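You operate a simulated robot arm through the tools that you are given. There is no shell and no other tool. Be economical: measure what you need, move in short steps, check, and stop when the job is done.

You are at the controls of a simulated two-armed robot. One attempt, no reset.

Task
Open the sink-side deep drawer, put the teal bottle on the middle of the sideboard away in the inside of the sink-side deep drawer and shut the drawer again. Then put the tin of peaches on the window end of the sideboard. Then open the sideboard drawer by the larder, take the green box and leave it in the inside of the sideboard drawer by the larder, then shut the larder. Then take the compost pot on the window end of the sideboard and put it away on the worktop beside the drainer. Then open the bin drawer, put the honey jar on the table away in the green glass bin and shut the drawer again. Then take the small water bottle from the table and leave it on the teal trivet. Then open the larder door, take the pasta jar on the table and put it away on the rice and pasta shelf, then shut the door. Then open the wall door by the hood. Do these in the order given. Set down upright: teal bottle, tin of peaches, compost pot, honey jar, small water bottle, pasta jar.

It is judged by the outcome, as a careful person would: the job done as asked, and still so three seconds after it is handed in. It fails if anything else is knocked over, pushed out of place, dropped, spilled or broken.

Robot
Two 6-joint arms with two-finger parallel grippers on one trunk, on a base that drives. Base frame: it is fixed to the floor where the robot stands at the start and does not move with it; the origin is under the middle of the robot, x ahead of it, y to its left, z up. Readings come in mm, rad, newtons and seconds.
The left shoulder is at the start at [60, 187, 847], the right one opposite. With the tool pointing down near the work surface each hand reaches from about 240 to 620 mm from the robot's upright axis, wherever it stands, measured 20 degrees to its own side. Places, roughly: RICE AND PASTA shelf [-1100, -1000, 1400]; bin drawer [1600, 1500, 400]; compost pot [-1750, 750, 1000]; green box (11x8x5 cm) [-1700, -400, 900]; green glass bin [1600, 1500, 400]; honey jar [-1000, 2000, 750]; inside of the sideboard drawer by the larder [-1700, -300, 700]; inside of the sink-side deep drawer [1700, 0, 200]; larder door [-1100, -800, 900]; pasta jar [-1250, 2000, 750]; sideboard drawer by the larder [-1600, -300, 700]; sink-side deep drawer [1600, 0, 200]; small water bottle [-1000, 2000, 750]; teal bottle (5x5x20 cm) [-1600, 200, 1000]; teal trivet (15x15x3 cm) [-1100, 2300, 800]; tin of peaches [-1500, 250, 1000]; wall door by the hood [1700, 2300, 1900]; window end of the sideboard [-1700, 700, 900]; worktop beside the drainer [1700, 600, 900]. Payload 1.57 kg a hand.
The TCP of each hand is the grasp point between the finger pads, 30 mm short of the fingertips. In the tool frame z runs along the fingers and y along their closing line. Largest opening 110 mm; finger width 24, thickness 12; the body of the gripper, 48 by 112 mm, starts 78 mm behind the TCP.
Orientation is told as [roll, pitch, yaw] about the base's x, y, z axes, in that order, counted from this pose: with the fingers straight down and closing along the base's y, the tool's x points along the base's -x, its y along +y and its z along -z.

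Tools
- The arms move only by the tool nudge_tool. It takes "left_deltas", "right_deltas" or both (then of equal length, played together; a hand with none holds still); each is a list of rows, each a list of 7 numbers: the opening, from 0 (shut) to 1 (fully open), then the shift along the tool's x, y, z in mm, then the turn, a rotation vector about the tool's x, y, z in rad. In form: [[grip, x, y, z, ax, ay, az], ...]. A call has 1 to 10 rows; each row shifts and turns the commanded pose from where the row before left it, along the tool's axes as they then stand. Rows are played at 5 a second. More than 50 mm and 0.15 rad between two rows, or a gripper value outside its range, and nothing of the call is played. A pose out of reach is approached as far as the arm can. The call stops where the force on the tool passes 40 N (or 10 N more than at its start, if that is more) or the arm is blocked; 0.2 s more then pass. Each finger travels about 153 mm/s and halts on what it meets, pressing with about 38 N; the grip force reading is that of the motor and also rises with nothing between the fingers. The clock runs only during rows and for 0.2 s after the last one: add rows that do not move to give the fingers time. The reply holds the time, the measured pose of the TCP, the force on the tool along the base axes, the opening and the grip force, in the units named above and with some noise, with the torque about the TCP (base axes, N m) and any sound that the robot's microphone picked up.
- Cameras (640 x 400 px; columns grow to the right, rows downward): "scene" is now at [18.6, -5.4, 1388.4]; the picture's right is [-0.07, -1.00, 0.00], its down [-0.77, 0.05, -0.64] and it looks along [0.64, -0.04, -0.77] (base axes); focal length 260 px, centre (320, 200). "left" rides on the left gripper at [70, -16, -141] in its tool frame; the picture's right is [0.23, 0.97, 0.00], its down [-0.86, 0.20, -0.48] and it looks along [-0.47, 0.11, 0.88] (tool axes); focal length 222 px, centre (320, 200). "right" rides on the right gripper at [70, 16, -141] in its tool frame; the picture's right is [-0.23, 0.97, 0.00], its down [-0.86, -0.20, -0.48] and it looks along [-0.47, -0.11, 0.88] (tool axes); focal length 222 px, centre (320, 200). There is no depth. A picture from a camera that has moved, and an enlarged one, comes with that camera's place and axes in the base frame and with its lens.
- capture(camera): a new picture of that camera. No time passes.
- slide_trunk(by): slides the trunk up (or, below 0, down) by that many mm; the arms and the scene camera ride with it, the base frame stays. It gives what a move gives, with no picture.
- base_move(legs): drives the robot by 1 to 6 legs, each [ahead, left, turn to the left] in mm, mm and rad, along the robot's own axes; the way and the turn of a leg run together, so that a leg with both is an arc; at most 1500 mm and 3.142 rad a leg. The arms and the cameras ride along, it lands a little off, and it stops where it bumps. It gives what a move gives.
- head_to(pan, tilt): turns the head with the scene camera to pan (to the left, within 1.501 rad either way) and tilt (down, from -0.506 to 1.204), counted from straight ahead of the robot. It gives what a move gives.
- close_up(camera, box): a new picture of the part [left, top, right, bottom] of that camera's present view, enlarged. No time passes.
- job_done(): hands the job in; it is judged then, once.

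Work in short steps. Places have to be worked out from the pictures, the camera data and where the tool is seen: move nearer, look again, correct. Check each grasp and each placing, and mend what went wrong. You have 556 turns and 352 pictures in all, those below and enlarged ones among them. Open the grippers and draw the arms clear of the work before you hand the job in, unless the task says otherwise.

The tools are called by a JSON object that holds its "name" and its "arguments". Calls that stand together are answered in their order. nudge_tool: Moves the arms, as the interface text tells. Its arguments: {"type":"object","properties":{"left_deltas":{"type":"array","items":{"type":"array","items":{"type":"number"}}},"right_deltas":{"type":"array","items":{"type":"array","items":{"type":"number"}}}},"required":[]} The other tools are called the same way: slide_trunk (by) slides the trunk up or down; base_move (legs) drives the base; head_to (pan, tilt) turns the head that bears the scene camera; capture (camera) takes a picture; close_up (camera, box) takes an enlarged picture of a part of a camera's view; job_done () hands the job in.

At the start:

```text
time_s: 0.0
left_ee_pos: [420.9, 143.2, 588.3]
left_tool_rot: [0.0, 0.0, 0.001]
left_contact_force: [0.5, 0.6, -0.1]
left_torque: [-0.01, -0.03, 0.01]
left_gripper_width: 109.9
left_gripper_force: 0.1
right_ee_pos: [363.4, -180.8, 529.6]
right_tool_rot: [0.0, -0.001, 0.0]
right_contact_force: [-0.5, 0.6, -0.6]
right_torque: [-0.02, -0.01, 0.01]
right_gripper_width: 109.9
right_gripper_force: 0.1
trunk travel left (down, up): [-475.0, 515.0]
robot x, y, heading: [-2.5, 0.6, -0.002]
head pan, tilt: [-0.07, 0.88]
```

scene: 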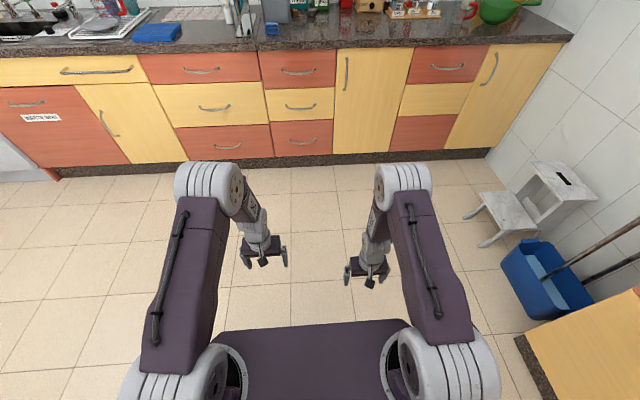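
right: 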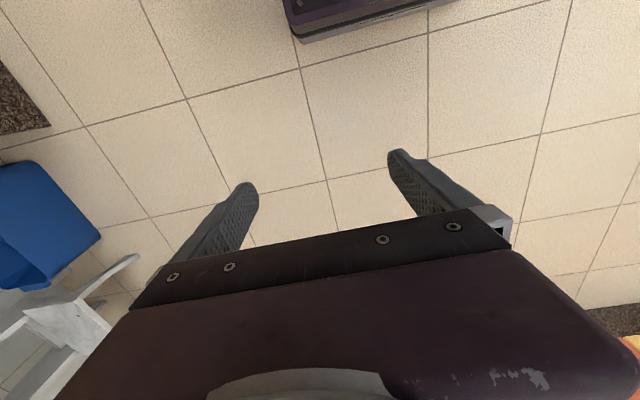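
left: 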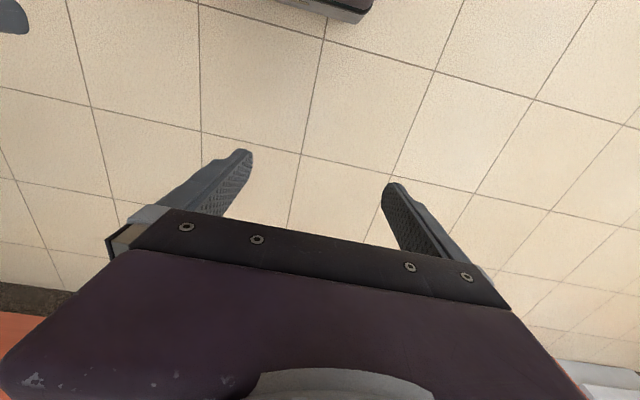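

I start by looking around: head level and ahead first.

{"name": "head_to", "arguments": {"pan": 0, "tilt": 0.4}}

{"name": "capture", "arguments": {"camera": "scene"}}

{"name": "head_to", "arguments": {"pan": 1.2, "tilt": 0.35}}

{"name": "capture", "arguments": {"camera": "scene"}}

{"name": "head_to", "arguments": {"pan": -1.4, "tilt": 0.35}}

{"name": "capture", "arguments": {"camera": "scene"}}

```text
time_s: 0.9
left_ee_pos: [421.3, 143.6, 587.9]
left_tool_rot: [-0.002, 0.0, 0.002]
left_contact_force: [0.1, 0.4, 0.1]
left_torque: [0.0, -0.01, -0.03]
left_gripper_width: 109.9
left_gripper_force: 0.0
right_ee_pos: [364.7, -181.4, 530.8]
right_tool_rot: [0.001, -0.002, -0.001]
right_contact_force: [-0.5, -0.4, -0.1]
right_torque: [0.01, -0.01, -0.01]
right_gripper_width: 110.2
right_gripper_force: 0.1
trunk travel left (down, up): [-475.0, 515.0]
robot x, y, heading: [-1.5, -1.0, -0.009]
head pan, tilt: [0.0, 0.4]
```

```text
348 pictures are left
camera scene: at [34.8, -0.1, 1429.8], right [0.0, -1.0, 0.0], down [-0.39, 0.0, -0.92], along [0.92, 0.0, -0.39], focal length 260 px, centre (320, 200)
```

scene: 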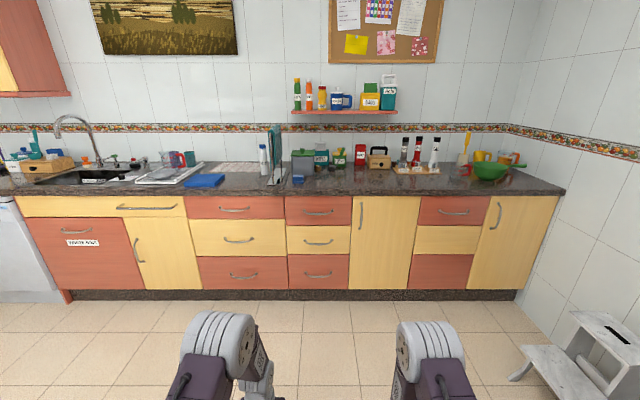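

```text
time_s: 2.3
left_ee_pos: [421.7, 143.3, 588.3]
left_tool_rot: [-0.001, 0.0, -0.002]
left_contact_force: [-0.5, 0.4, -1.0]
left_torque: [-0.01, 0.03, 0.01]
left_gripper_width: 110.0
left_gripper_force: 0.0
right_ee_pos: [363.9, -181.9, 529.9]
right_tool_rot: [0.001, -0.002, 0.0]
right_contact_force: [-0.4, -0.6, 0.1]
right_torque: [0.02, 0.02, 0.01]
right_gripper_width: 110.0
right_gripper_force: 0.1
trunk travel left (down, up): [-475.0, 515.0]
robot x, y, heading: [1.2, -4.4, -0.002]
head pan, tilt: [1.201, 0.351]
```

```text
347 pictures are left
camera scene: at [-24.1, 86.7, 1434.4], right [0.93, -0.36, 0.0], down [-0.12, -0.32, -0.94], along [0.34, 0.88, -0.34], focal length 260 px, centre (320, 200)
```

scene: 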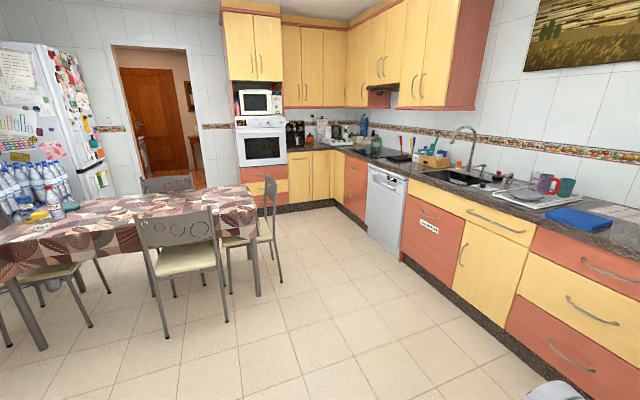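

```text
time_s: 4.7
left_ee_pos: [421.1, 142.9, 588.3]
left_tool_rot: [0.0, -0.001, -0.002]
left_contact_force: [0.5, 0.1, -0.1]
left_torque: [-0.01, 0.0, 0.0]
left_gripper_width: 109.9
left_gripper_force: 0.1
right_ee_pos: [363.4, -181.3, 530.6]
right_tool_rot: [0.001, 0.0, 0.0]
right_contact_force: [-0.3, 0.1, 0.0]
right_torque: [-0.01, 0.0, -0.02]
right_gripper_width: 109.8
right_gripper_force: 0.1
trunk travel left (down, up): [-475.0, 515.0]
robot x, y, heading: [1.5, 3.9, -0.0]
head pan, tilt: [-1.4, 0.351]
```

```text
346 pictures are left
camera scene: at [-41.9, -91.9, 1434.4], right [-0.99, -0.17, 0.0], down [-0.06, 0.34, -0.94], along [0.16, -0.93, -0.34], focal length 260 px, centre (320, 200)
```

scene: 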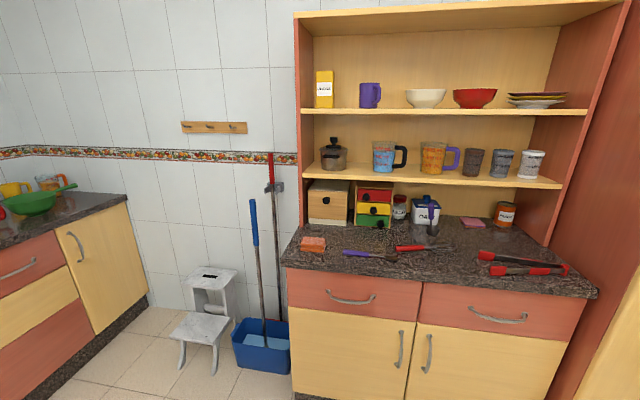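

The front run is clear: the narrow column bottom drawer at y≈0 is the sink-side deep drawer. Now I turn round to see the sideboard, larder and table.

{"name": "base_move", "arguments": {"legs": [[0, 0, 3.14]]}}

{"name": "head_to", "arguments": {"pan": 0, "tilt": 0.35}}

{"name": "capture", "arguments": {"camera": "scene"}}

{"name": "head_to", "arguments": {"pan": 1.0, "tilt": 0.3}}

{"name": "capture", "arguments": {"camera": "scene"}}

{"name": "head_to", "arguments": {"pan": -1.0, "tilt": 0.35}}

{"name": "capture", "arguments": {"camera": "scene"}}

```text
time_s: 12.3
left_ee_pos: [-426.4, -127.8, 588.7]
left_tool_rot: [0.001, 0.0, 3.105]
left_contact_force: [-0.2, -0.9, -1.2]
left_torque: [0.02, 0.0, 0.0]
left_gripper_width: 110.2
left_gripper_force: 0.1
right_ee_pos: [-357.0, 193.2, 529.3]
right_tool_rot: [0.001, 0.0, 3.105]
right_contact_force: [-0.4, -0.1, -0.8]
right_torque: [0.0, -0.03, 0.02]
right_gripper_width: 109.9
right_gripper_force: 0.0
trunk travel left (down, up): [-475.0, 515.0]
robot x, y, heading: [-2.2, -1.9, 3.109]
head pan, tilt: [-1.4, 0.351]
```

```text
time_s: 13.8
left_ee_pos: [-426.5, -128.4, 589.0]
left_tool_rot: [-0.001, 0.0, 3.105]
left_contact_force: [0.4, 0.2, -0.1]
left_torque: [-0.01, 0.0, 0.0]
left_gripper_width: 109.8
left_gripper_force: 0.1
right_ee_pos: [-357.9, 193.5, 529.8]
right_tool_rot: [-0.001, 0.0, 3.105]
right_contact_force: [0.2, -0.6, 0.0]
right_torque: [-0.01, -0.01, -0.01]
right_gripper_width: 110.2
right_gripper_force: 0.1
trunk travel left (down, up): [-475.0, 515.0]
robot x, y, heading: [0.4, 0.9, 3.106]
head pan, tilt: [0.0, 0.351]
```

```text
345 pictures are left
camera scene: at [-31.2, 1.2, 1434.4], right [0.04, 1.0, 0.0], down [0.34, -0.01, -0.94], along [-0.94, 0.04, -0.34], focal length 260 px, centre (320, 200)
```

scene: 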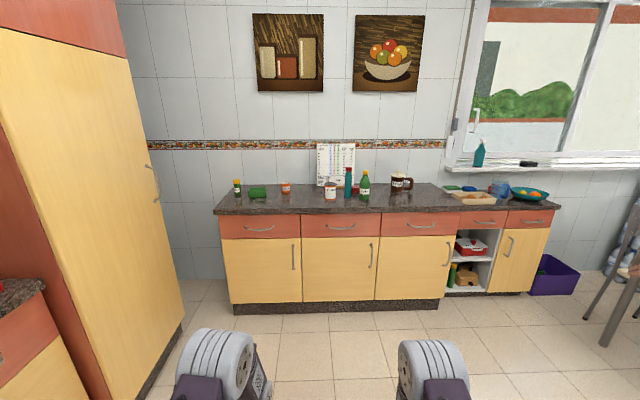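

```text
time_s: 15.1
left_ee_pos: [-425.0, -127.7, 588.1]
left_tool_rot: [0.001, 0.0, 3.105]
left_contact_force: [-0.1, 0.1, 0.5]
left_torque: [0.0, 0.02, -0.03]
left_gripper_width: 109.8
left_gripper_force: 0.2
right_ee_pos: [-356.2, 194.6, 530.5]
right_tool_rot: [-0.001, 0.0, 3.105]
right_contact_force: [-0.4, -0.5, 0.7]
right_torque: [0.02, 0.0, -0.01]
right_gripper_width: 109.9
right_gripper_force: 0.1
trunk travel left (down, up): [-475.0, 515.0]
robot x, y, heading: [-1.8, 0.1, 3.103]
head pan, tilt: [1.0, 0.3]
```

```text
344 pictures are left
camera scene: at [8.4, -78.9, 1439.1], right [-0.82, 0.57, 0.0], down [0.17, 0.24, -0.96], along [-0.55, -0.78, -0.3], focal length 260 px, centre (320, 200)
```

scene: 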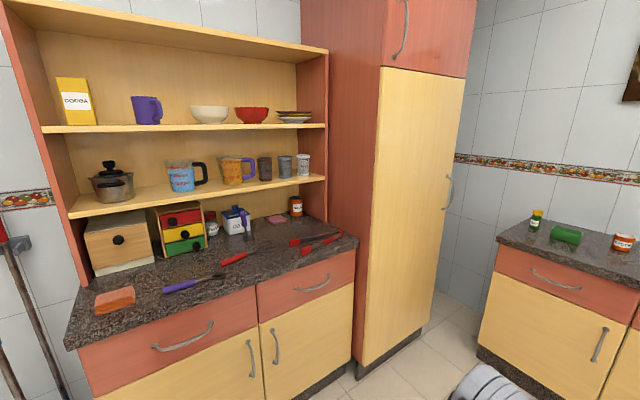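

```text
time_s: 17.0
left_ee_pos: [-426.1, -127.3, 587.9]
left_tool_rot: [0.0, 0.0, 3.105]
left_contact_force: [0.0, 0.1, -0.6]
left_torque: [-0.01, -0.01, 0.0]
left_gripper_width: 110.1
left_gripper_force: 0.0
right_ee_pos: [-357.1, 194.2, 529.1]
right_tool_rot: [0.001, 0.0, 3.104]
right_contact_force: [-0.5, -0.1, 0.2]
right_torque: [0.04, -0.01, -0.03]
right_gripper_width: 110.0
right_gripper_force: 0.1
trunk travel left (down, up): [-475.0, 515.0]
robot x, y, heading: [0.1, -1.1, 3.106]
head pan, tilt: [-1.0, 0.351]
```

```text
343 pictures are left
camera scene: at [14.3, 77.8, 1434.4], right [0.86, 0.51, 0.0], down [0.18, -0.3, -0.94], along [-0.48, 0.81, -0.34], focal length 260 px, centre (320, 200)
```

scene: 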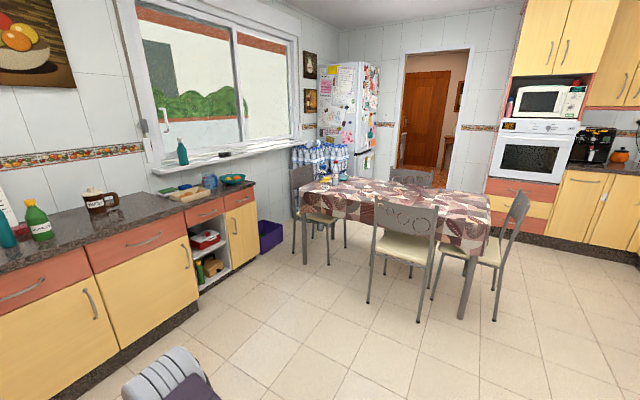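

I have the overview. Now back to the front run: turn to face it, tuck in closer and look at the deep drawer.

{"name": "base_move", "arguments": {"legs": [[0, 0, -3.106]]}}

{"name": "head_to", "arguments": {"pan": 0, "tilt": 0.8}}

{"name": "base_move", "arguments": {"legs": [[600, 0, 0]]}}

{"name": "capture", "arguments": {"camera": "scene"}}

```text
time_s: 24.8
left_ee_pos: [425.0, 132.7, 587.2]
left_tool_rot: [0.0, 0.0, -0.027]
left_contact_force: [0.2, 0.3, -0.2]
left_torque: [0.01, 0.03, -0.01]
left_gripper_width: 110.2
left_gripper_force: 0.0
right_ee_pos: [359.3, -189.7, 530.3]
right_tool_rot: [-0.001, 0.0, -0.027]
right_contact_force: [0.0, -0.2, -0.3]
right_torque: [0.0, -0.04, -0.01]
right_gripper_width: 109.9
right_gripper_force: 0.0
trunk travel left (down, up): [-475.0, 515.0]
robot x, y, heading: [-1.0, 1.8, -0.027]
head pan, tilt: [-1.0, 0.351]
```

```text
time_s: 26.0
left_ee_pos: [424.0, 132.7, 588.0]
left_tool_rot: [-0.001, 0.001, -0.027]
left_contact_force: [0.0, -0.3, -0.3]
left_torque: [-0.03, -0.01, 0.03]
left_gripper_width: 110.3
left_gripper_force: 0.0
right_ee_pos: [360.7, -189.7, 529.4]
right_tool_rot: [0.0, 0.0, -0.025]
right_contact_force: [-0.2, -0.1, 0.0]
right_torque: [0.0, 0.0, -0.02]
right_gripper_width: 110.3
right_gripper_force: 0.1
trunk travel left (down, up): [-475.0, 515.0]
robot x, y, heading: [0.3, 2.1, -0.027]
head pan, tilt: [0.0, 0.799]
```

```text
time_s: 29.4
left_ee_pos: [1014.7, 119.5, 589.2]
left_tool_rot: [0.0, 0.0, -0.023]
left_contact_force: [-0.1, -0.2, 0.9]
left_torque: [0.0, 0.01, -0.01]
left_gripper_width: 110.3
left_gripper_force: 0.1
right_ee_pos: [950.7, -203.6, 530.2]
right_tool_rot: [0.0, 0.0, -0.023]
right_contact_force: [-0.6, 0.2, -0.6]
right_torque: [-0.04, 0.01, 0.0]
right_gripper_width: 109.6
right_gripper_force: 0.1
trunk travel left (down, up): [-475.0, 515.0]
robot x, y, heading: [590.6, -12.8, -0.025]
head pan, tilt: [0.0, 0.799]
```

```text
342 pictures are left
camera scene: at [613.8, -15.0, 1394.7], right [-0.02, -1.0, 0.0], down [-0.72, 0.02, -0.7], along [0.7, -0.02, -0.72], focal length 260 px, centre (320, 200)
```

scene: 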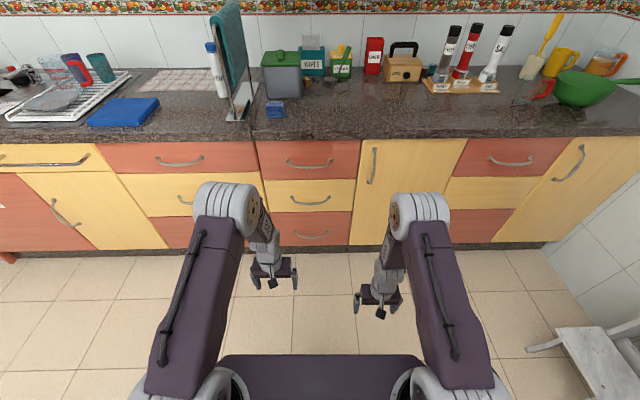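

The bottom drawer handle works out at about [1455, 5, 260]. I lower the trunk, push the right hand forward and start turning it to point ahead with a vertical closing line.

{"name": "slide_trunk", "arguments": {"by": -230}}

{"name": "nudge_tool", "arguments": {"right_deltas": [[1, -50, 0, 0, 0, 0, 0], [1, -50, 0, 0, 0, 0, 0], [1, 0, 0, 0, -0.0864, -0.0864, 0.0864], [1, 0, 0, 0, -0.0864, -0.0864, 0.0864], [1, 0, 0, 0, -0.0864, -0.0864, 0.0864], [1, 0, 0, 0, -0.0864, -0.0864, 0.0864], [1, 0, 0, 0, -0.0864, -0.0864, 0.0864], [1, 0, 0, 0, -0.0864, -0.0864, 0.0864], [1, 0, 0, 0, -0.0864, -0.0864, 0.0864]]}}

{"name": "nudge_tool", "arguments": {"right_deltas": [[1, 0, 0, 0, -0.0864, -0.0864, 0.0864], [1, 0, 0, 0, -0.0864, -0.0864, 0.0864], [1, 0, 0, 0, -0.0864, -0.0864, 0.0864], [1, 0, 0, 0, -0.0864, -0.0864, 0.0864], [1, 0, 0, 0, -0.0864, -0.0864, 0.0864], [1, 0, 0, 0, -0.0864, -0.0864, 0.0864], [1, 0, 0, 0, -0.0864, -0.0864, 0.0864]]}}

{"name": "capture", "arguments": {"camera": "right"}}

{"name": "capture", "arguments": {"camera": "scene"}}

```text
time_s: 31.8
left_ee_pos: [1013.6, 119.5, 358.4]
left_tool_rot: [0.0, -0.001, -0.022]
left_contact_force: [0.4, -0.2, 0.2]
left_torque: [0.0, -0.04, 0.02]
left_gripper_width: 110.0
left_gripper_force: 0.0
right_ee_pos: [949.2, -202.1, 301.2]
right_tool_rot: [0.001, -0.001, -0.023]
right_contact_force: [-0.6, 0.3, 0.0]
right_torque: [0.0, -0.01, -0.01]
right_gripper_width: 109.9
right_gripper_force: 0.0
trunk travel left (down, up): [-245.0, 745.0]
robot x, y, heading: [588.9, -13.3, -0.024]
head pan, tilt: [0.0, 0.799]
```

```text
time_s: 33.8
left_ee_pos: [1013.4, 119.0, 358.3]
left_tool_rot: [0.0, 0.0, -0.023]
left_contact_force: [0.9, -1.4, -0.2]
left_torque: [-0.02, 0.01, 0.01]
left_gripper_width: 110.1
left_gripper_force: 0.1
right_ee_pos: [1050.6, -205.4, 299.2]
right_tool_rot: [0.786, -0.341, -0.81]
right_contact_force: [0.4, -0.2, -0.1]
right_torque: [0.0, 0.01, 0.0]
right_gripper_width: 109.9
right_gripper_force: 0.1
trunk travel left (down, up): [-245.0, 745.0]
robot x, y, heading: [591.2, -13.3, -0.025]
head pan, tilt: [0.0, 0.799]
```

```text
time_s: 35.4
left_ee_pos: [1015.3, 120.4, 359.1]
left_tool_rot: [-0.001, 0.0, -0.023]
left_contact_force: [0.1, 0.1, 0.5]
left_torque: [0.0, 0.0, -0.04]
left_gripper_width: 110.1
left_gripper_force: 0.0
right_ee_pos: [1037.0, -248.1, 301.7]
right_tool_rot: [1.573, 0.002, -1.586]
right_contact_force: [-0.6, 0.3, -0.4]
right_torque: [-0.05, 0.02, 0.02]
right_gripper_width: 109.8
right_gripper_force: 0.2
right hand out of reach, approached as far as the arm can: row 6, 7
trunk travel left (down, up): [-245.0, 745.0]
robot x, y, heading: [591.7, -12.8, -0.024]
head pan, tilt: [0.0, 0.799]
```

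```text
341 pictures are left
camera right: at [896.4, -175.4, 317.1], right [-0.01, -0.23, 0.97], down [-0.49, -0.85, -0.2], along [0.87, -0.48, -0.11], focal length 222 px, centre (320, 200)
```

right: 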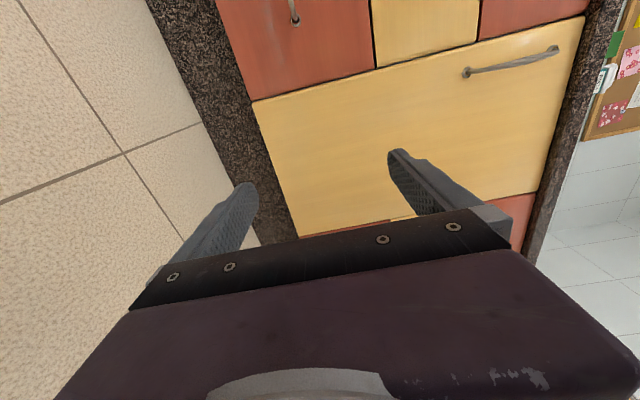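

```text
340 pictures are left
camera scene: at [613.1, -15.0, 1164.8], right [-0.02, -1.0, 0.0], down [-0.72, 0.02, -0.7], along [0.7, -0.02, -0.72], focal length 260 px, centre (320, 200)
```

scene: 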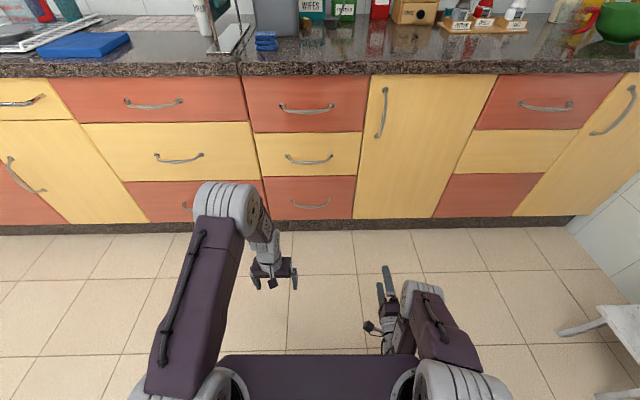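

Handle lies near z≈265–300. I drive the hand in front of it, stopping short, then look through the right hand camera.

{"name": "base_move", "arguments": {"legs": [[240, 258, 0.024]]}}

{"name": "capture", "arguments": {"camera": "right"}}

{"name": "capture", "arguments": {"camera": "scene"}}

```text
time_s: 37.7
left_ee_pos: [1253.9, 381.9, 357.9]
left_tool_rot: [0.002, 0.0, 0.001]
left_contact_force: [0.1, 0.4, 0.2]
left_torque: [-0.01, -0.03, 0.0]
left_gripper_width: 109.8
left_gripper_force: 0.0
right_ee_pos: [1284.2, 16.1, 301.4]
right_tool_rot: [1.571, 0.0, -1.565]
right_contact_force: [0.7, 0.5, 0.0]
right_torque: [0.04, 0.01, 0.04]
right_gripper_width: 109.7
right_gripper_force: 0.1
trunk travel left (down, up): [-245.0, 745.0]
robot x, y, heading: [835.6, 238.8, -0.002]
head pan, tilt: [0.0, 0.799]
```

```text
339 pictures are left
camera right: at [1142.6, 85.3, 317.0], right [0.0, -0.23, 0.97], down [-0.47, -0.86, -0.2], along [0.88, -0.46, -0.11], focal length 222 px, centre (320, 200)
```

right: 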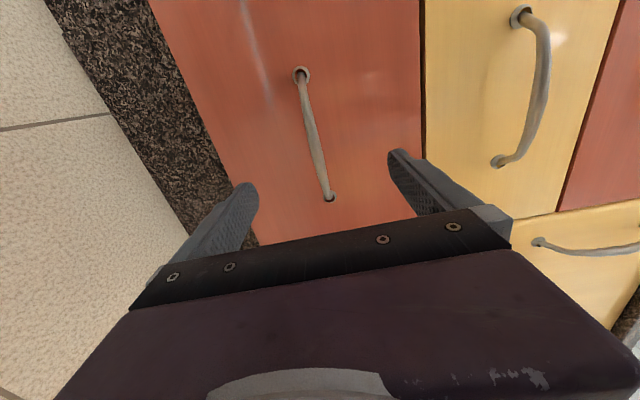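

```text
338 pictures are left
camera scene: at [855.8, 239.3, 1164.7], right [0.0, -1.0, 0.0], down [-0.72, 0.0, -0.7], along [0.7, 0.0, -0.72], focal length 260 px, centre (320, 200)
```

scene: 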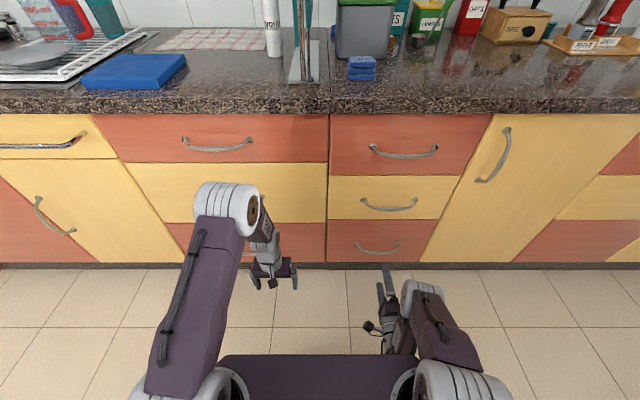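

The bar sits at about [1442, 5, 292]; hand is at z 301. I drive in 115 mm and drop 9 mm.

{"name": "base_move", "arguments": {"legs": [[115, -10, 0]]}}

{"name": "nudge_tool", "arguments": {"right_deltas": [[1, 0, -9, 0, 0, 0, 0], [1, 0, 0, 15, 0, 0, 0]]}}

{"name": "capture", "arguments": {"camera": "right"}}

```text
time_s: 38.9
left_ee_pos: [1370.0, 372.3, 358.2]
left_tool_rot: [0.0, 0.001, 0.0]
left_contact_force: [0.6, 0.7, 0.2]
left_torque: [-0.01, -0.04, 0.0]
left_gripper_width: 109.7
left_gripper_force: 0.2
right_ee_pos: [1400.7, 7.1, 301.7]
right_tool_rot: [1.57, 0.001, -1.562]
right_contact_force: [-1.1, -0.2, 0.0]
right_torque: [0.03, -0.01, 0.0]
right_gripper_width: 110.0
right_gripper_force: 0.0
trunk travel left (down, up): [-245.0, 745.0]
robot x, y, heading: [950.1, 229.5, 0.0]
head pan, tilt: [0.0, 0.799]
```

```text
time_s: 39.5
left_ee_pos: [1370.1, 371.7, 358.7]
left_tool_rot: [0.0, -0.001, 0.0]
left_contact_force: [-0.4, 0.2, -0.4]
left_torque: [0.02, -0.02, -0.03]
left_gripper_width: 110.0
left_gripper_force: 0.1
right_ee_pos: [1414.6, 4.4, 294.2]
right_tool_rot: [1.572, -0.001, -1.555]
right_contact_force: [0.8, -0.3, -0.1]
right_torque: [-0.04, 0.03, 0.0]
right_gripper_width: 110.2
right_gripper_force: 0.0
right hand out of reach, approached as far as the arm can: row 2
trunk travel left (down, up): [-245.0, 745.0]
robot x, y, heading: [946.7, 233.1, -0.0]
head pan, tilt: [0.0, 0.799]
```

```text
337 pictures are left
camera right: at [1271.7, 72.8, 309.3], right [0.0, -0.23, 0.97], down [-0.47, -0.86, -0.2], along [0.89, -0.45, -0.11], focal length 222 px, centre (320, 200)
```

right: 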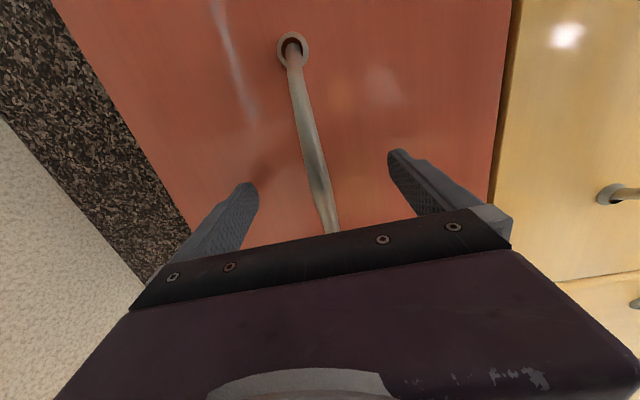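

Nicely centred between the fingers; arm is at its reach, so I drive 32 mm further and close.

{"name": "base_move", "arguments": {"legs": [[32, 0, 0]]}}

{"name": "nudge_tool", "arguments": {"right_deltas": [[0, 0, 0, 0, 0, 0, 0], [0, 0, 0, 0, 0, 0, 0], [0, 0, 0, 0, 0, 0, 0], [0, 0, 0, 0, 0, 0, 0]]}}

{"name": "capture", "arguments": {"camera": "right"}}

```text
time_s: 40.3
left_ee_pos: [1385.4, 373.6, 358.4]
left_tool_rot: [0.001, 0.0, -0.003]
left_contact_force: [-0.3, -0.9, 0.1]
left_torque: [0.04, 0.0, 0.0]
left_gripper_width: 110.0
left_gripper_force: 0.0
right_ee_pos: [1424.7, 4.1, 292.2]
right_tool_rot: [1.566, 0.002, -1.559]
right_contact_force: [-1.0, 0.7, -0.4]
right_torque: [0.0, -0.05, 0.02]
right_gripper_width: 109.8
right_gripper_force: 0.0
trunk travel left (down, up): [-245.0, 745.0]
robot x, y, heading: [964.9, 227.9, -0.002]
head pan, tilt: [0.0, 0.799]
stopped in leg 1: the force on the tool passed its limit (the readings are from after the stop); the commanded pose is now the measured one
```

```text
time_s: 41.3
left_ee_pos: [1383.8, 373.0, 360.2]
left_tool_rot: [-0.002, -0.004, -0.002]
left_contact_force: [0.1, -0.2, 0.3]
left_torque: [0.0, 0.01, -0.03]
left_gripper_width: 109.8
left_gripper_force: 0.0
right_ee_pos: [1424.9, 4.4, 295.7]
right_tool_rot: [1.578, -0.001, -1.561]
right_contact_force: [-6.9, -2.4, 31.9]
right_torque: [-0.01, 0.49, 0.74]
right_gripper_width: 13.9
right_gripper_force: 30.3
trunk travel left (down, up): [-245.0, 745.0]
robot x, y, heading: [961.2, 227.7, 0.002]
head pan, tilt: [0.0, 0.799]
```

```text
336 pictures are left
camera right: at [1281.7, 73.3, 310.7], right [0.0, -0.23, 0.97], down [-0.47, -0.86, -0.2], along [0.88, -0.46, -0.1], focal length 222 px, centre (320, 200)
```

right: 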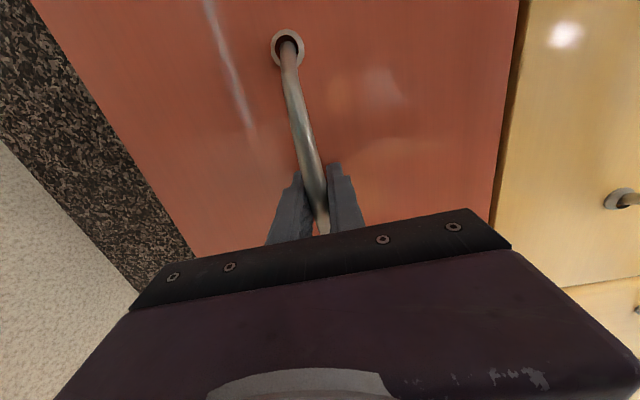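

Handle gripped (13.9 mm). Ease the vertical load a little and pull the drawer by driving back.

{"name": "nudge_tool", "arguments": {"right_deltas": [[0, 0, 3, -3, 0, 0, 0], [0, 0, 0, 0, 0, 0, 0]]}}

{"name": "base_move", "arguments": {"legs": [[-120, 0, 0]]}}

{"name": "capture", "arguments": {"camera": "scene"}}

```text
time_s: 41.9
left_ee_pos: [1384.6, 372.6, 358.5]
left_tool_rot: [0.0, -0.002, 0.0]
left_contact_force: [0.5, 0.5, -0.6]
left_torque: [0.0, -0.01, 0.02]
left_gripper_width: 110.0
left_gripper_force: 0.1
right_ee_pos: [1420.5, 5.2, 295.6]
right_tool_rot: [1.569, 0.001, -1.56]
right_contact_force: [8.0, -3.1, 17.6]
right_torque: [-0.18, 0.12, 0.12]
right_gripper_width: 13.5
right_gripper_force: 30.1
trunk travel left (down, up): [-245.0, 745.0]
robot x, y, heading: [963.1, 231.8, 0.001]
head pan, tilt: [0.0, 0.799]
```

```text
time_s: 43.1
left_ee_pos: [1265.1, 373.5, 358.4]
left_tool_rot: [0.001, -0.001, 0.001]
left_contact_force: [0.2, 0.6, 1.0]
left_torque: [0.01, -0.02, -0.01]
left_gripper_width: 109.8
left_gripper_force: 0.0
right_ee_pos: [1302.0, 3.7, 295.1]
right_tool_rot: [1.57, 0.002, -1.561]
right_contact_force: [-1.9, -10.5, 14.7]
right_torque: [-0.13, 0.13, 0.18]
right_gripper_width: 14.0
right_gripper_force: 30.5
trunk travel left (down, up): [-245.0, 745.0]
robot x, y, heading: [843.6, 228.9, -0.003]
head pan, tilt: [0.0, 0.799]
```

```text
335 pictures are left
camera scene: at [865.1, 229.6, 1164.8], right [0.0, -1.0, 0.0], down [-0.72, 0.0, -0.7], along [0.7, 0.0, -0.72], focal length 260 px, centre (320, 200)
```

scene: 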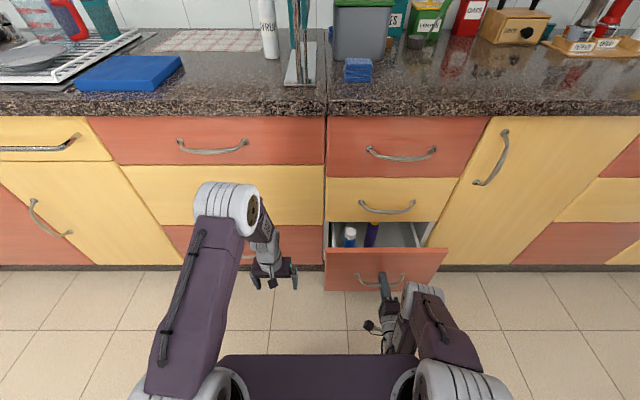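

The drawer opens and already holds bottles. I pull it further out.

{"name": "base_move", "arguments": {"legs": [[-200, 0, 0]]}}

{"name": "capture", "arguments": {"camera": "scene"}}

```text
time_s: 44.8
left_ee_pos: [1063.8, 372.0, 358.5]
left_tool_rot: [-0.001, -0.001, -0.002]
left_contact_force: [-0.1, 0.4, 0.1]
left_torque: [0.04, 0.0, 0.0]
left_gripper_width: 110.1
left_gripper_force: 0.0
right_ee_pos: [1099.5, 3.6, 296.6]
right_tool_rot: [1.571, 0.003, -1.56]
right_contact_force: [-1.1, 6.4, 8.6]
right_torque: [-0.12, 0.11, 0.14]
right_gripper_width: 13.8
right_gripper_force: 30.5
trunk travel left (down, up): [-245.0, 745.0]
robot x, y, heading: [640.9, 230.1, 0.001]
head pan, tilt: [0.0, 0.799]
```

```text
334 pictures are left
camera scene: at [664.0, 230.2, 1164.8], right [0.0, -1.0, 0.0], down [-0.72, 0.0, -0.7], along [0.7, 0.0, -0.72], focal length 260 px, centre (320, 200)
```

scene: 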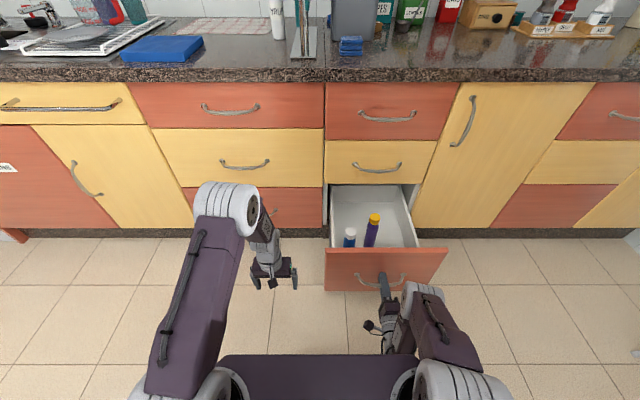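

Open about 325 mm; two bottles stand in the front. I release, back off and take a close look.

{"name": "nudge_tool", "arguments": {"right_deltas": [[1, 0, 0, 0, 0, 0, 0], [1, 0, 0, 0, 0, 0, 0], [1, 0, 0, 0, 0, 0, 0], [1, 0, 0, 0, 0, 0, 0]]}}

{"name": "base_move", "arguments": {"legs": [[-150, 0, 0]]}}

{"name": "close_up", "arguments": {"camera": "scene", "box": [260, 100, 460, 225]}}

```text
time_s: 45.8
left_ee_pos: [1064.0, 372.8, 357.6]
left_tool_rot: [-0.001, 0.0, 0.0]
left_contact_force: [-0.1, 0.3, 0.3]
left_torque: [-0.03, 0.01, -0.01]
left_gripper_width: 110.2
left_gripper_force: 0.0
right_ee_pos: [1099.5, 4.7, 294.2]
right_tool_rot: [1.57, 0.001, -1.56]
right_contact_force: [-0.3, -0.6, -0.2]
right_torque: [-0.02, -0.02, 0.01]
right_gripper_width: 109.8
right_gripper_force: 0.0
trunk travel left (down, up): [-245.0, 745.0]
robot x, y, heading: [638.2, 228.3, 0.001]
head pan, tilt: [0.0, 0.799]
```

```text
time_s: 47.1
left_ee_pos: [913.5, 373.1, 359.4]
left_tool_rot: [-0.001, 0.001, 0.002]
left_contact_force: [-0.3, -0.9, -0.4]
left_torque: [-0.01, -0.01, 0.01]
left_gripper_width: 110.3
left_gripper_force: 0.0
right_ee_pos: [951.4, 5.8, 296.3]
right_tool_rot: [1.57, 0.002, -1.558]
right_contact_force: [0.3, 0.4, 0.8]
right_torque: [-0.02, 0.0, 0.02]
right_gripper_width: 110.0
right_gripper_force: 0.1
trunk travel left (down, up): [-245.0, 745.0]
robot x, y, heading: [492.7, 232.5, 0.001]
head pan, tilt: [0.0, 0.799]
```

```text
3.20 times, centred on (360, 162) of scene
camera zoom: at [515.8, 229.5, 1164.8], right [0.0, -1.0, 0.0], down [-0.72, 0.0, -0.7], along [0.7, 0.0, -0.72], focal length 832 px, centre (192, 320)
```

zoom: 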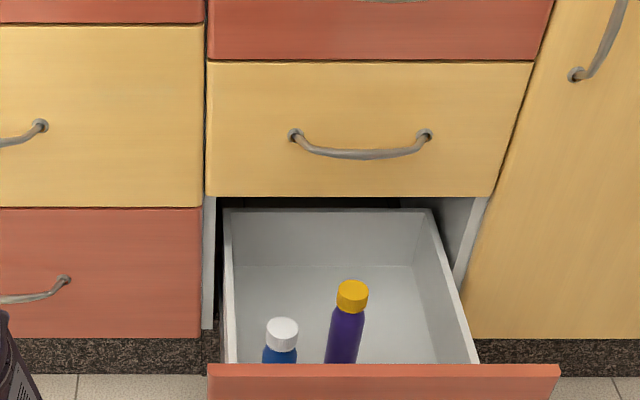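

There is free room in the back and right of the drawer. I return the right hand to pointing down and raise the trunk for the sideboard.

{"name": "nudge_tool", "arguments": {"right_deltas": [[1, 0, 0, 0, 0.0864, 0.0864, -0.0864], [1, 0, 0, 0, 0.0864, 0.0864, -0.0864], [1, 0, 0, 0, 0.0864, 0.0864, -0.0864], [1, 0, 0, 0, 0.0864, 0.0864, -0.0864], [1, 0, 0, 0, 0.0864, 0.0864, -0.0864], [1, 0, 0, 0, 0.0864, 0.0864, -0.0864], [1, 0, 0, 0, 0.0864, 0.0864, -0.0864]]}}

{"name": "nudge_tool", "arguments": {"right_deltas": [[1, 0, 0, 0, 0.0864, 0.0864, -0.0864], [1, 0, 0, 0, 0.0864, 0.0864, -0.0864], [1, 0, 0, 0, 0.0864, 0.0864, -0.0864], [1, 0, 0, 0, 0.0864, 0.0864, -0.0864], [1, 0, 0, 0, 0.0864, 0.0864, -0.0864], [1, 0, 0, 0, 0.0864, 0.0864, -0.0864], [1, 0, 0, 0, 0.0864, 0.0864, -0.0864]]}}

{"name": "slide_trunk", "arguments": {"by": 500}}

{"name": "base_move", "arguments": {"legs": [[-200, 0, 0], [0, 0, 3.14]]}}

{"name": "head_to", "arguments": {"pan": 0, "tilt": 0.6}}

{"name": "capture", "arguments": {"camera": "scene"}}

```text
time_s: 48.7
left_ee_pos: [914.2, 375.4, 359.3]
left_tool_rot: [-0.001, 0.0, 0.002]
left_contact_force: [0.8, 0.7, 0.1]
left_torque: [-0.02, -0.02, -0.01]
left_gripper_width: 110.1
left_gripper_force: 0.1
right_ee_pos: [950.6, 4.6, 295.4]
right_tool_rot: [0.781, -0.335, -0.768]
right_contact_force: [0.0, 0.6, -0.1]
right_torque: [0.02, -0.01, -0.03]
right_gripper_width: 110.1
right_gripper_force: 0.0
trunk travel left (down, up): [-245.0, 745.0]
robot x, y, heading: [497.9, 229.3, 0.004]
head pan, tilt: [0.0, 0.799]
```

```text
time_s: 50.3
left_ee_pos: [913.7, 373.3, 358.1]
left_tool_rot: [0.002, 0.0, 0.001]
left_contact_force: [0.5, 0.5, 0.6]
left_torque: [-0.01, 0.0, 0.0]
left_gripper_width: 110.1
left_gripper_force: 0.2
right_ee_pos: [951.8, 6.2, 296.2]
right_tool_rot: [0.003, 0.003, 0.013]
right_contact_force: [0.0, 0.2, 0.7]
right_torque: [0.02, -0.04, 0.02]
right_gripper_width: 110.2
right_gripper_force: 0.2
trunk travel left (down, up): [-245.0, 745.0]
robot x, y, heading: [493.9, 227.3, 0.006]
head pan, tilt: [0.0, 0.799]
```

```text
refused: 500 is not a number from -400 to 400
```

```text
time_s: 59.0
left_ee_pos: [-138.7, 127.3, 358.8]
left_tool_rot: [0.001, 0.0, 3.045]
left_contact_force: [0.7, 0.0, 0.3]
left_torque: [-0.04, 0.01, -0.05]
left_gripper_width: 109.9
left_gripper_force: 0.1
right_ee_pos: [-138.8, 496.4, 294.9]
right_tool_rot: [0.0, 0.004, 3.055]
right_contact_force: [-0.1, 0.8, 0.3]
right_torque: [0.01, -0.04, 0.01]
right_gripper_width: 110.2
right_gripper_force: 0.1
trunk travel left (down, up): [-245.0, 745.0]
robot x, y, heading: [296.2, 228.2, 3.044]
head pan, tilt: [0.0, 0.799]
```

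```text
time_s: 59.8
left_ee_pos: [-138.8, 127.1, 358.5]
left_tool_rot: [-0.001, -0.001, 3.042]
left_contact_force: [-0.4, -0.4, -0.1]
left_torque: [0.0, 0.0, 0.03]
left_gripper_width: 109.9
left_gripper_force: 0.1
right_ee_pos: [-139.5, 496.4, 296.2]
right_tool_rot: [0.001, 0.003, 3.058]
right_contact_force: [0.0, 0.0, -0.2]
right_torque: [0.03, 0.0, -0.01]
right_gripper_width: 110.0
right_gripper_force: 0.0
trunk travel left (down, up): [-245.0, 745.0]
robot x, y, heading: [293.0, 228.7, 3.051]
head pan, tilt: [0.0, 0.6]
```

```text
332 pictures are left
camera scene: at [268.2, 231.9, 1181.6], right [0.1, 1.0, 0.0], down [0.56, -0.05, -0.82], along [-0.82, 0.08, -0.57], focal length 260 px, centre (320, 200)
```

scene: 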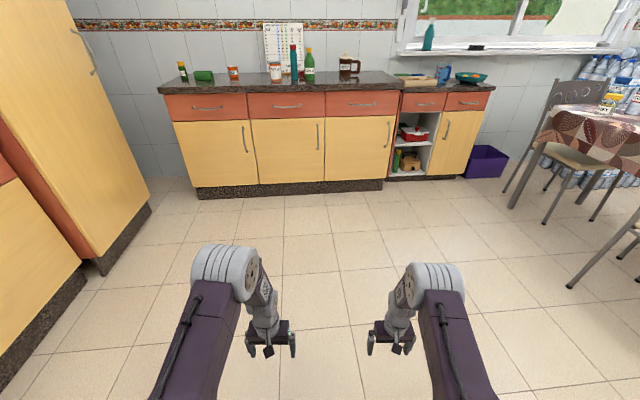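

Turn fell short a bit. I raise the trunk, straighten and drive nearer to the sideboard.

{"name": "slide_trunk", "arguments": {"by": 400}}

{"name": "slide_trunk", "arguments": {"by": 130}}

{"name": "base_move", "arguments": {"legs": [[0, 0, 0.092], [1000, 0, 0]]}}

{"name": "capture", "arguments": {"camera": "scene"}}

```text
time_s: 63.6
left_ee_pos: [-138.5, 127.5, 757.2]
left_tool_rot: [0.001, 0.0, 3.044]
left_contact_force: [-0.4, -0.7, -0.5]
left_torque: [-0.01, -0.01, 0.03]
left_gripper_width: 110.1
left_gripper_force: 0.1
right_ee_pos: [-139.5, 498.1, 694.7]
right_tool_rot: [0.001, 0.003, 3.057]
right_contact_force: [0.5, 0.1, -0.2]
right_torque: [-0.02, -0.01, -0.03]
right_gripper_width: 109.9
right_gripper_force: 0.0
trunk travel left (down, up): [-645.0, 345.0]
robot x, y, heading: [294.0, 227.6, 3.045]
head pan, tilt: [0.0, 0.6]
```

```text
time_s: 65.2
left_ee_pos: [-137.4, 127.4, 887.9]
left_tool_rot: [-0.001, 0.001, 3.043]
left_contact_force: [-0.1, 0.8, 0.6]
left_torque: [-0.01, -0.02, -0.02]
left_gripper_width: 110.1
left_gripper_force: 0.0
right_ee_pos: [-138.9, 496.1, 826.0]
right_tool_rot: [0.002, 0.004, 3.056]
right_contact_force: [-0.7, 0.1, 0.6]
right_torque: [0.01, 0.01, 0.03]
right_gripper_width: 110.0
right_gripper_force: 0.1
trunk travel left (down, up): [-775.0, 215.0]
robot x, y, heading: [293.8, 232.0, 3.045]
head pan, tilt: [0.0, 0.6]
```

```text
time_s: 70.8
left_ee_pos: [-1122.3, 102.1, 888.7]
left_tool_rot: [0.001, 0.001, 3.127]
left_contact_force: [0.0, -0.1, -0.5]
left_torque: [0.02, 0.0, 0.02]
left_gripper_width: 110.1
left_gripper_force: 0.0
right_ee_pos: [-1153.5, 470.7, 824.5]
right_tool_rot: [0.003, 0.001, 3.139]
right_contact_force: [-0.3, 0.0, -0.8]
right_torque: [0.0, 0.02, 0.0]
right_gripper_width: 109.8
right_gripper_force: 0.1
trunk travel left (down, up): [-775.0, 215.0]
robot x, y, heading: [-699.5, 237.8, 3.128]
head pan, tilt: [0.0, 0.6]
```

```text
331 pictures are left
camera scene: at [-725.6, 239.8, 1711.6], right [0.01, 1.0, 0.0], down [0.56, -0.01, -0.83], along [-0.83, 0.01, -0.56], focal length 260 px, centre (320, 200)
```

scene: 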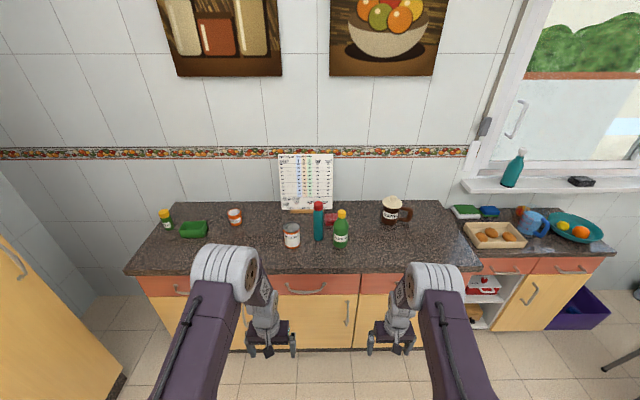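

I zoom in to read labels and locate objects.

{"name": "close_up", "arguments": {"camera": "scene", "box": [140, 150, 440, 275]}}

{"name": "close_up", "arguments": {"camera": "scene", "box": [370, 150, 630, 280]}}

```text
2.13 times, centred on (290, 212) of scene
camera zoom: at [-725.6, 239.8, 1711.6], right [0.01, 1.0, 0.0], down [0.56, -0.01, -0.83], along [-0.83, 0.01, -0.56], focal length 555 px, centre (384, 173)
```

zoom: 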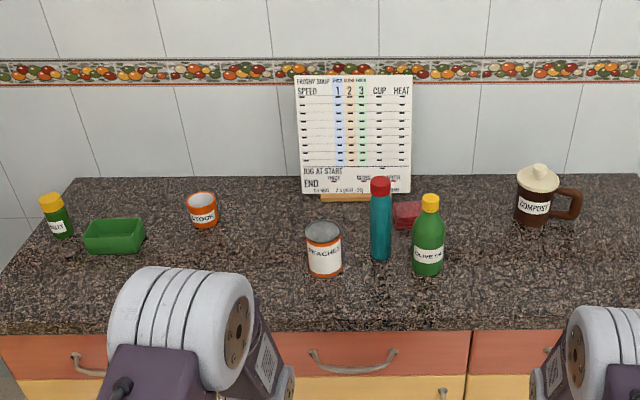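

```text
2.46 times, centred on (500, 215) of scene
camera zoom: at [-725.6, 239.8, 1711.6], right [0.01, 1.0, 0.0], down [0.56, -0.01, -0.83], along [-0.83, 0.01, -0.56], focal length 640 px, centre (-123, 163)
```

zoom: 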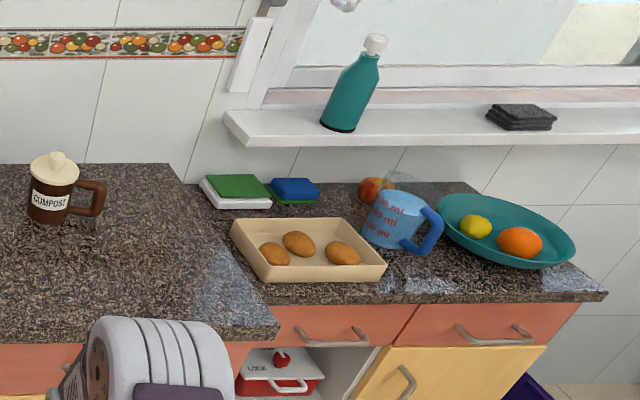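

Teal bottle (red cap) is at about [-1705, 243], sideboard top z≈808, peaches at [-1670, 110], green bottle near at y≈350. I raise the hands above bottle height and drive nearer for the left hand.

{"name": "slide_trunk", "arguments": {"by": 195}}

{"name": "base_move", "arguments": {"legs": [[380, -135, 0.013]]}}

{"name": "head_to", "arguments": {"pan": 0, "tilt": 0.9}}

{"name": "capture", "arguments": {"camera": "scene"}}

{"name": "capture", "arguments": {"camera": "left"}}

```text
time_s: 73.0
left_ee_pos: [-1122.1, 102.0, 1083.2]
left_tool_rot: [-0.001, 0.0, 3.128]
left_contact_force: [-0.1, -0.1, -0.7]
left_torque: [0.03, -0.01, 0.01]
left_gripper_width: 110.2
left_gripper_force: 0.0
right_ee_pos: [-1153.0, 470.2, 1020.5]
right_tool_rot: [0.002, 0.003, 3.14]
right_contact_force: [-0.6, -0.6, -0.5]
right_torque: [0.0, -0.01, 0.0]
right_gripper_width: 109.8
right_gripper_force: 0.0
trunk travel left (down, up): [-970.0, 20.0]
robot x, y, heading: [-701.7, 238.4, 3.134]
head pan, tilt: [0.0, 0.6]
```

```text
time_s: 75.5
left_ee_pos: [-1497.8, 233.5, 1083.1]
left_tool_rot: [0.0, -0.003, -3.143]
left_contact_force: [-0.1, -0.1, -0.7]
left_torque: [-0.03, 0.03, 0.01]
left_gripper_width: 109.9
left_gripper_force: 0.0
right_ee_pos: [-1534.3, 600.0, 1022.2]
right_tool_rot: [0.001, 0.002, -3.13]
right_contact_force: [-0.7, -0.4, -0.7]
right_torque: [0.03, 0.02, 0.0]
right_gripper_width: 109.9
right_gripper_force: 0.1
trunk travel left (down, up): [-970.0, 20.0]
robot x, y, heading: [-1074.8, 377.7, -3.144]
head pan, tilt: [0.0, 0.6]
```

```text
time_s: 76.3
left_ee_pos: [-1498.7, 232.2, 1083.6]
left_tool_rot: [-0.001, 0.0, -3.143]
left_contact_force: [-0.9, -0.1, -0.3]
left_torque: [-0.02, -0.02, 0.01]
left_gripper_width: 110.1
left_gripper_force: 0.1
right_ee_pos: [-1534.9, 601.0, 1021.4]
right_tool_rot: [0.001, 0.003, -3.129]
right_contact_force: [0.3, -1.1, 0.4]
right_torque: [0.01, 0.01, 0.02]
right_gripper_width: 109.9
right_gripper_force: 0.1
trunk travel left (down, up): [-970.0, 20.0]
robot x, y, heading: [-1077.7, 376.8, -3.141]
head pan, tilt: [0.0, 0.901]
```

```text
328 pictures are left
camera scene: at [-1092.3, 377.4, 1881.9], right [0.0, 1.0, 0.0], down [0.78, 0.0, -0.62], along [-0.62, 0.0, -0.78], focal length 260 px, centre (320, 200)
```

scene: 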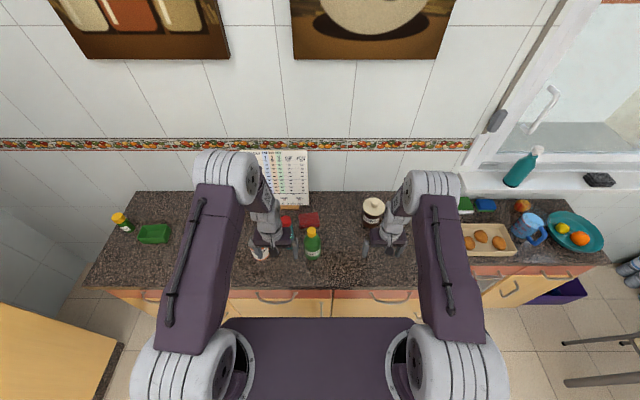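

```text
327 pictures are left
camera left: at [-1428.7, 249.6, 1225.2], right [0.23, -0.97, 0.0], down [-0.86, -0.2, 0.48], along [-0.47, -0.11, -0.88], focal length 222 px, centre (320, 200)
```

left: 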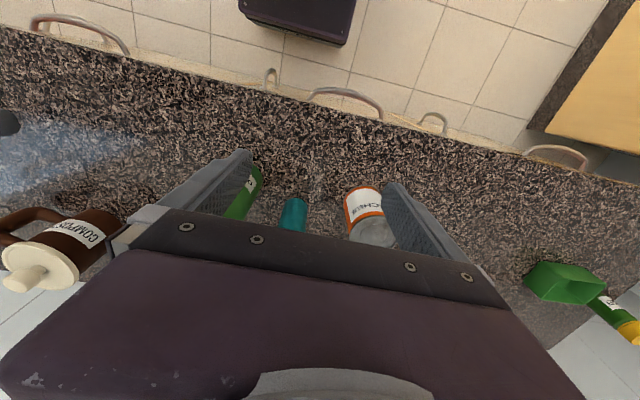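

Teal bottle now measured at about [-1690, 244]. I drive 140 mm closer at this height and look with the left hand camera.

{"name": "base_move", "arguments": {"legs": [[140, 0, 0]]}}

{"name": "nudge_tool", "arguments": {"left_deltas": [[0.7, -15, -10, 0, 0, 0, 0], [0.7, -15, 0, 0, 0, 0, 0]]}}

{"name": "capture", "arguments": {"camera": "left"}}

{"name": "capture", "arguments": {"camera": "scene"}}

```text
time_s: 77.6
left_ee_pos: [-1637.5, 231.8, 1083.9]
left_tool_rot: [0.0, -0.002, -3.138]
left_contact_force: [0.8, -0.3, 0.1]
left_torque: [0.0, 0.03, 0.04]
left_gripper_width: 110.0
left_gripper_force: 0.0
right_ee_pos: [-1674.9, 600.3, 1021.7]
right_tool_rot: [0.002, -0.001, -3.126]
right_contact_force: [-0.2, -0.3, 0.6]
right_torque: [-0.03, 0.01, -0.01]
right_gripper_width: 109.9
right_gripper_force: 0.0
trunk travel left (down, up): [-970.0, 20.0]
robot x, y, heading: [-1220.8, 378.7, -3.145]
head pan, tilt: [0.0, 0.901]
```

```text
time_s: 78.2
left_ee_pos: [-1670.0, 241.1, 1084.7]
left_tool_rot: [0.0, 0.001, -3.137]
left_contact_force: [-0.1, -0.1, 0.2]
left_torque: [0.01, 0.02, 0.0]
left_gripper_width: 77.1
left_gripper_force: 0.2
right_ee_pos: [-1676.4, 600.1, 1021.8]
right_tool_rot: [0.002, 0.001, -3.125]
right_contact_force: [-0.3, 0.4, 0.1]
right_torque: [-0.01, 0.01, -0.02]
right_gripper_width: 109.8
right_gripper_force: 0.0
trunk travel left (down, up): [-970.0, 20.0]
robot x, y, heading: [-1217.8, 376.6, -3.139]
head pan, tilt: [0.0, 0.901]
```

```text
326 pictures are left
camera left: at [-1599.1, 258.2, 1226.7], right [0.23, -0.97, 0.0], down [-0.85, -0.2, 0.48], along [-0.47, -0.11, -0.88], focal length 222 px, centre (320, 200)
```

left: 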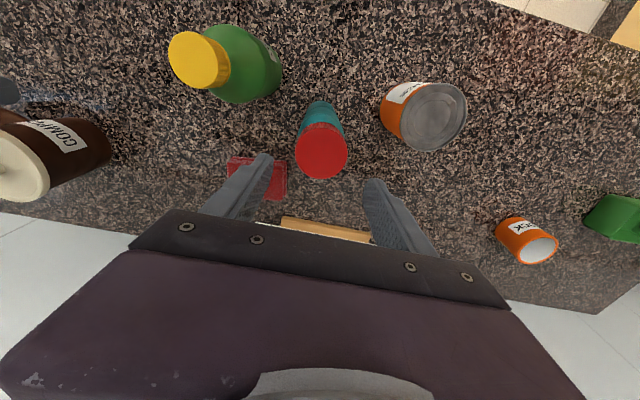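

```text
325 pictures are left
camera scene: at [-1231.3, 376.7, 1881.9], right [0.0, 1.0, 0.0], down [0.78, 0.0, -0.62], along [-0.62, 0.0, -0.78], focal length 260 px, centre (320, 200)
```

scene: 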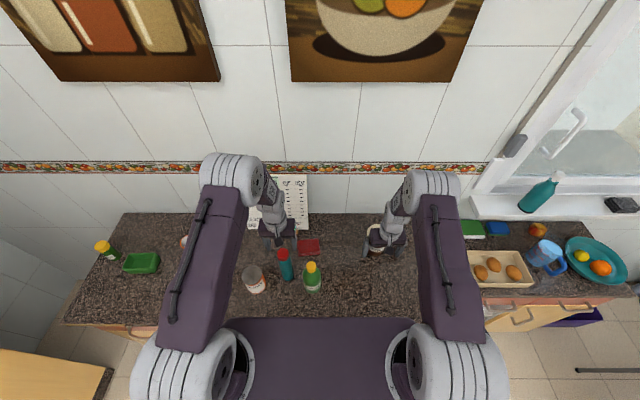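

Top view puts the bottle at about [-1657, 244] with top z≈1018. I shift back 13 mm and descend 128 mm, then close.

{"name": "nudge_tool", "arguments": {"left_deltas": [[0.7, 13, -3, 0, 0, 0, 0], [0.7, 0, 0, 32, 0, 0, 0], [0.7, 0, 0, 32, 0, 0, 0]]}}

{"name": "capture", "arguments": {"camera": "left"}}

```text
time_s: 79.0
left_ee_pos: [-1657.4, 243.3, 1019.3]
left_tool_rot: [0.0, 0.002, -3.138]
left_contact_force: [-0.7, 0.7, 0.1]
left_torque: [0.01, -0.04, -0.03]
left_gripper_width: 76.9
left_gripper_force: 0.2
right_ee_pos: [-1679.1, 600.4, 1020.9]
right_tool_rot: [0.001, 0.004, -3.126]
right_contact_force: [0.0, -0.5, -0.4]
right_torque: [0.0, 0.02, 0.0]
right_gripper_width: 110.1
right_gripper_force: 0.1
trunk travel left (down, up): [-970.0, 20.0]
robot x, y, heading: [-1216.9, 376.5, -3.143]
head pan, tilt: [0.0, 0.901]
```

```text
324 pictures are left
camera left: at [-1587.3, 259.2, 1162.5], right [0.23, -0.97, 0.0], down [-0.85, -0.2, 0.48], along [-0.46, -0.11, -0.88], focal length 222 px, centre (320, 200)
```

left: 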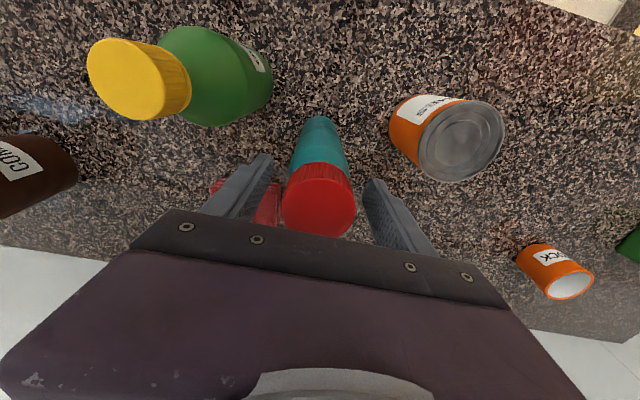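

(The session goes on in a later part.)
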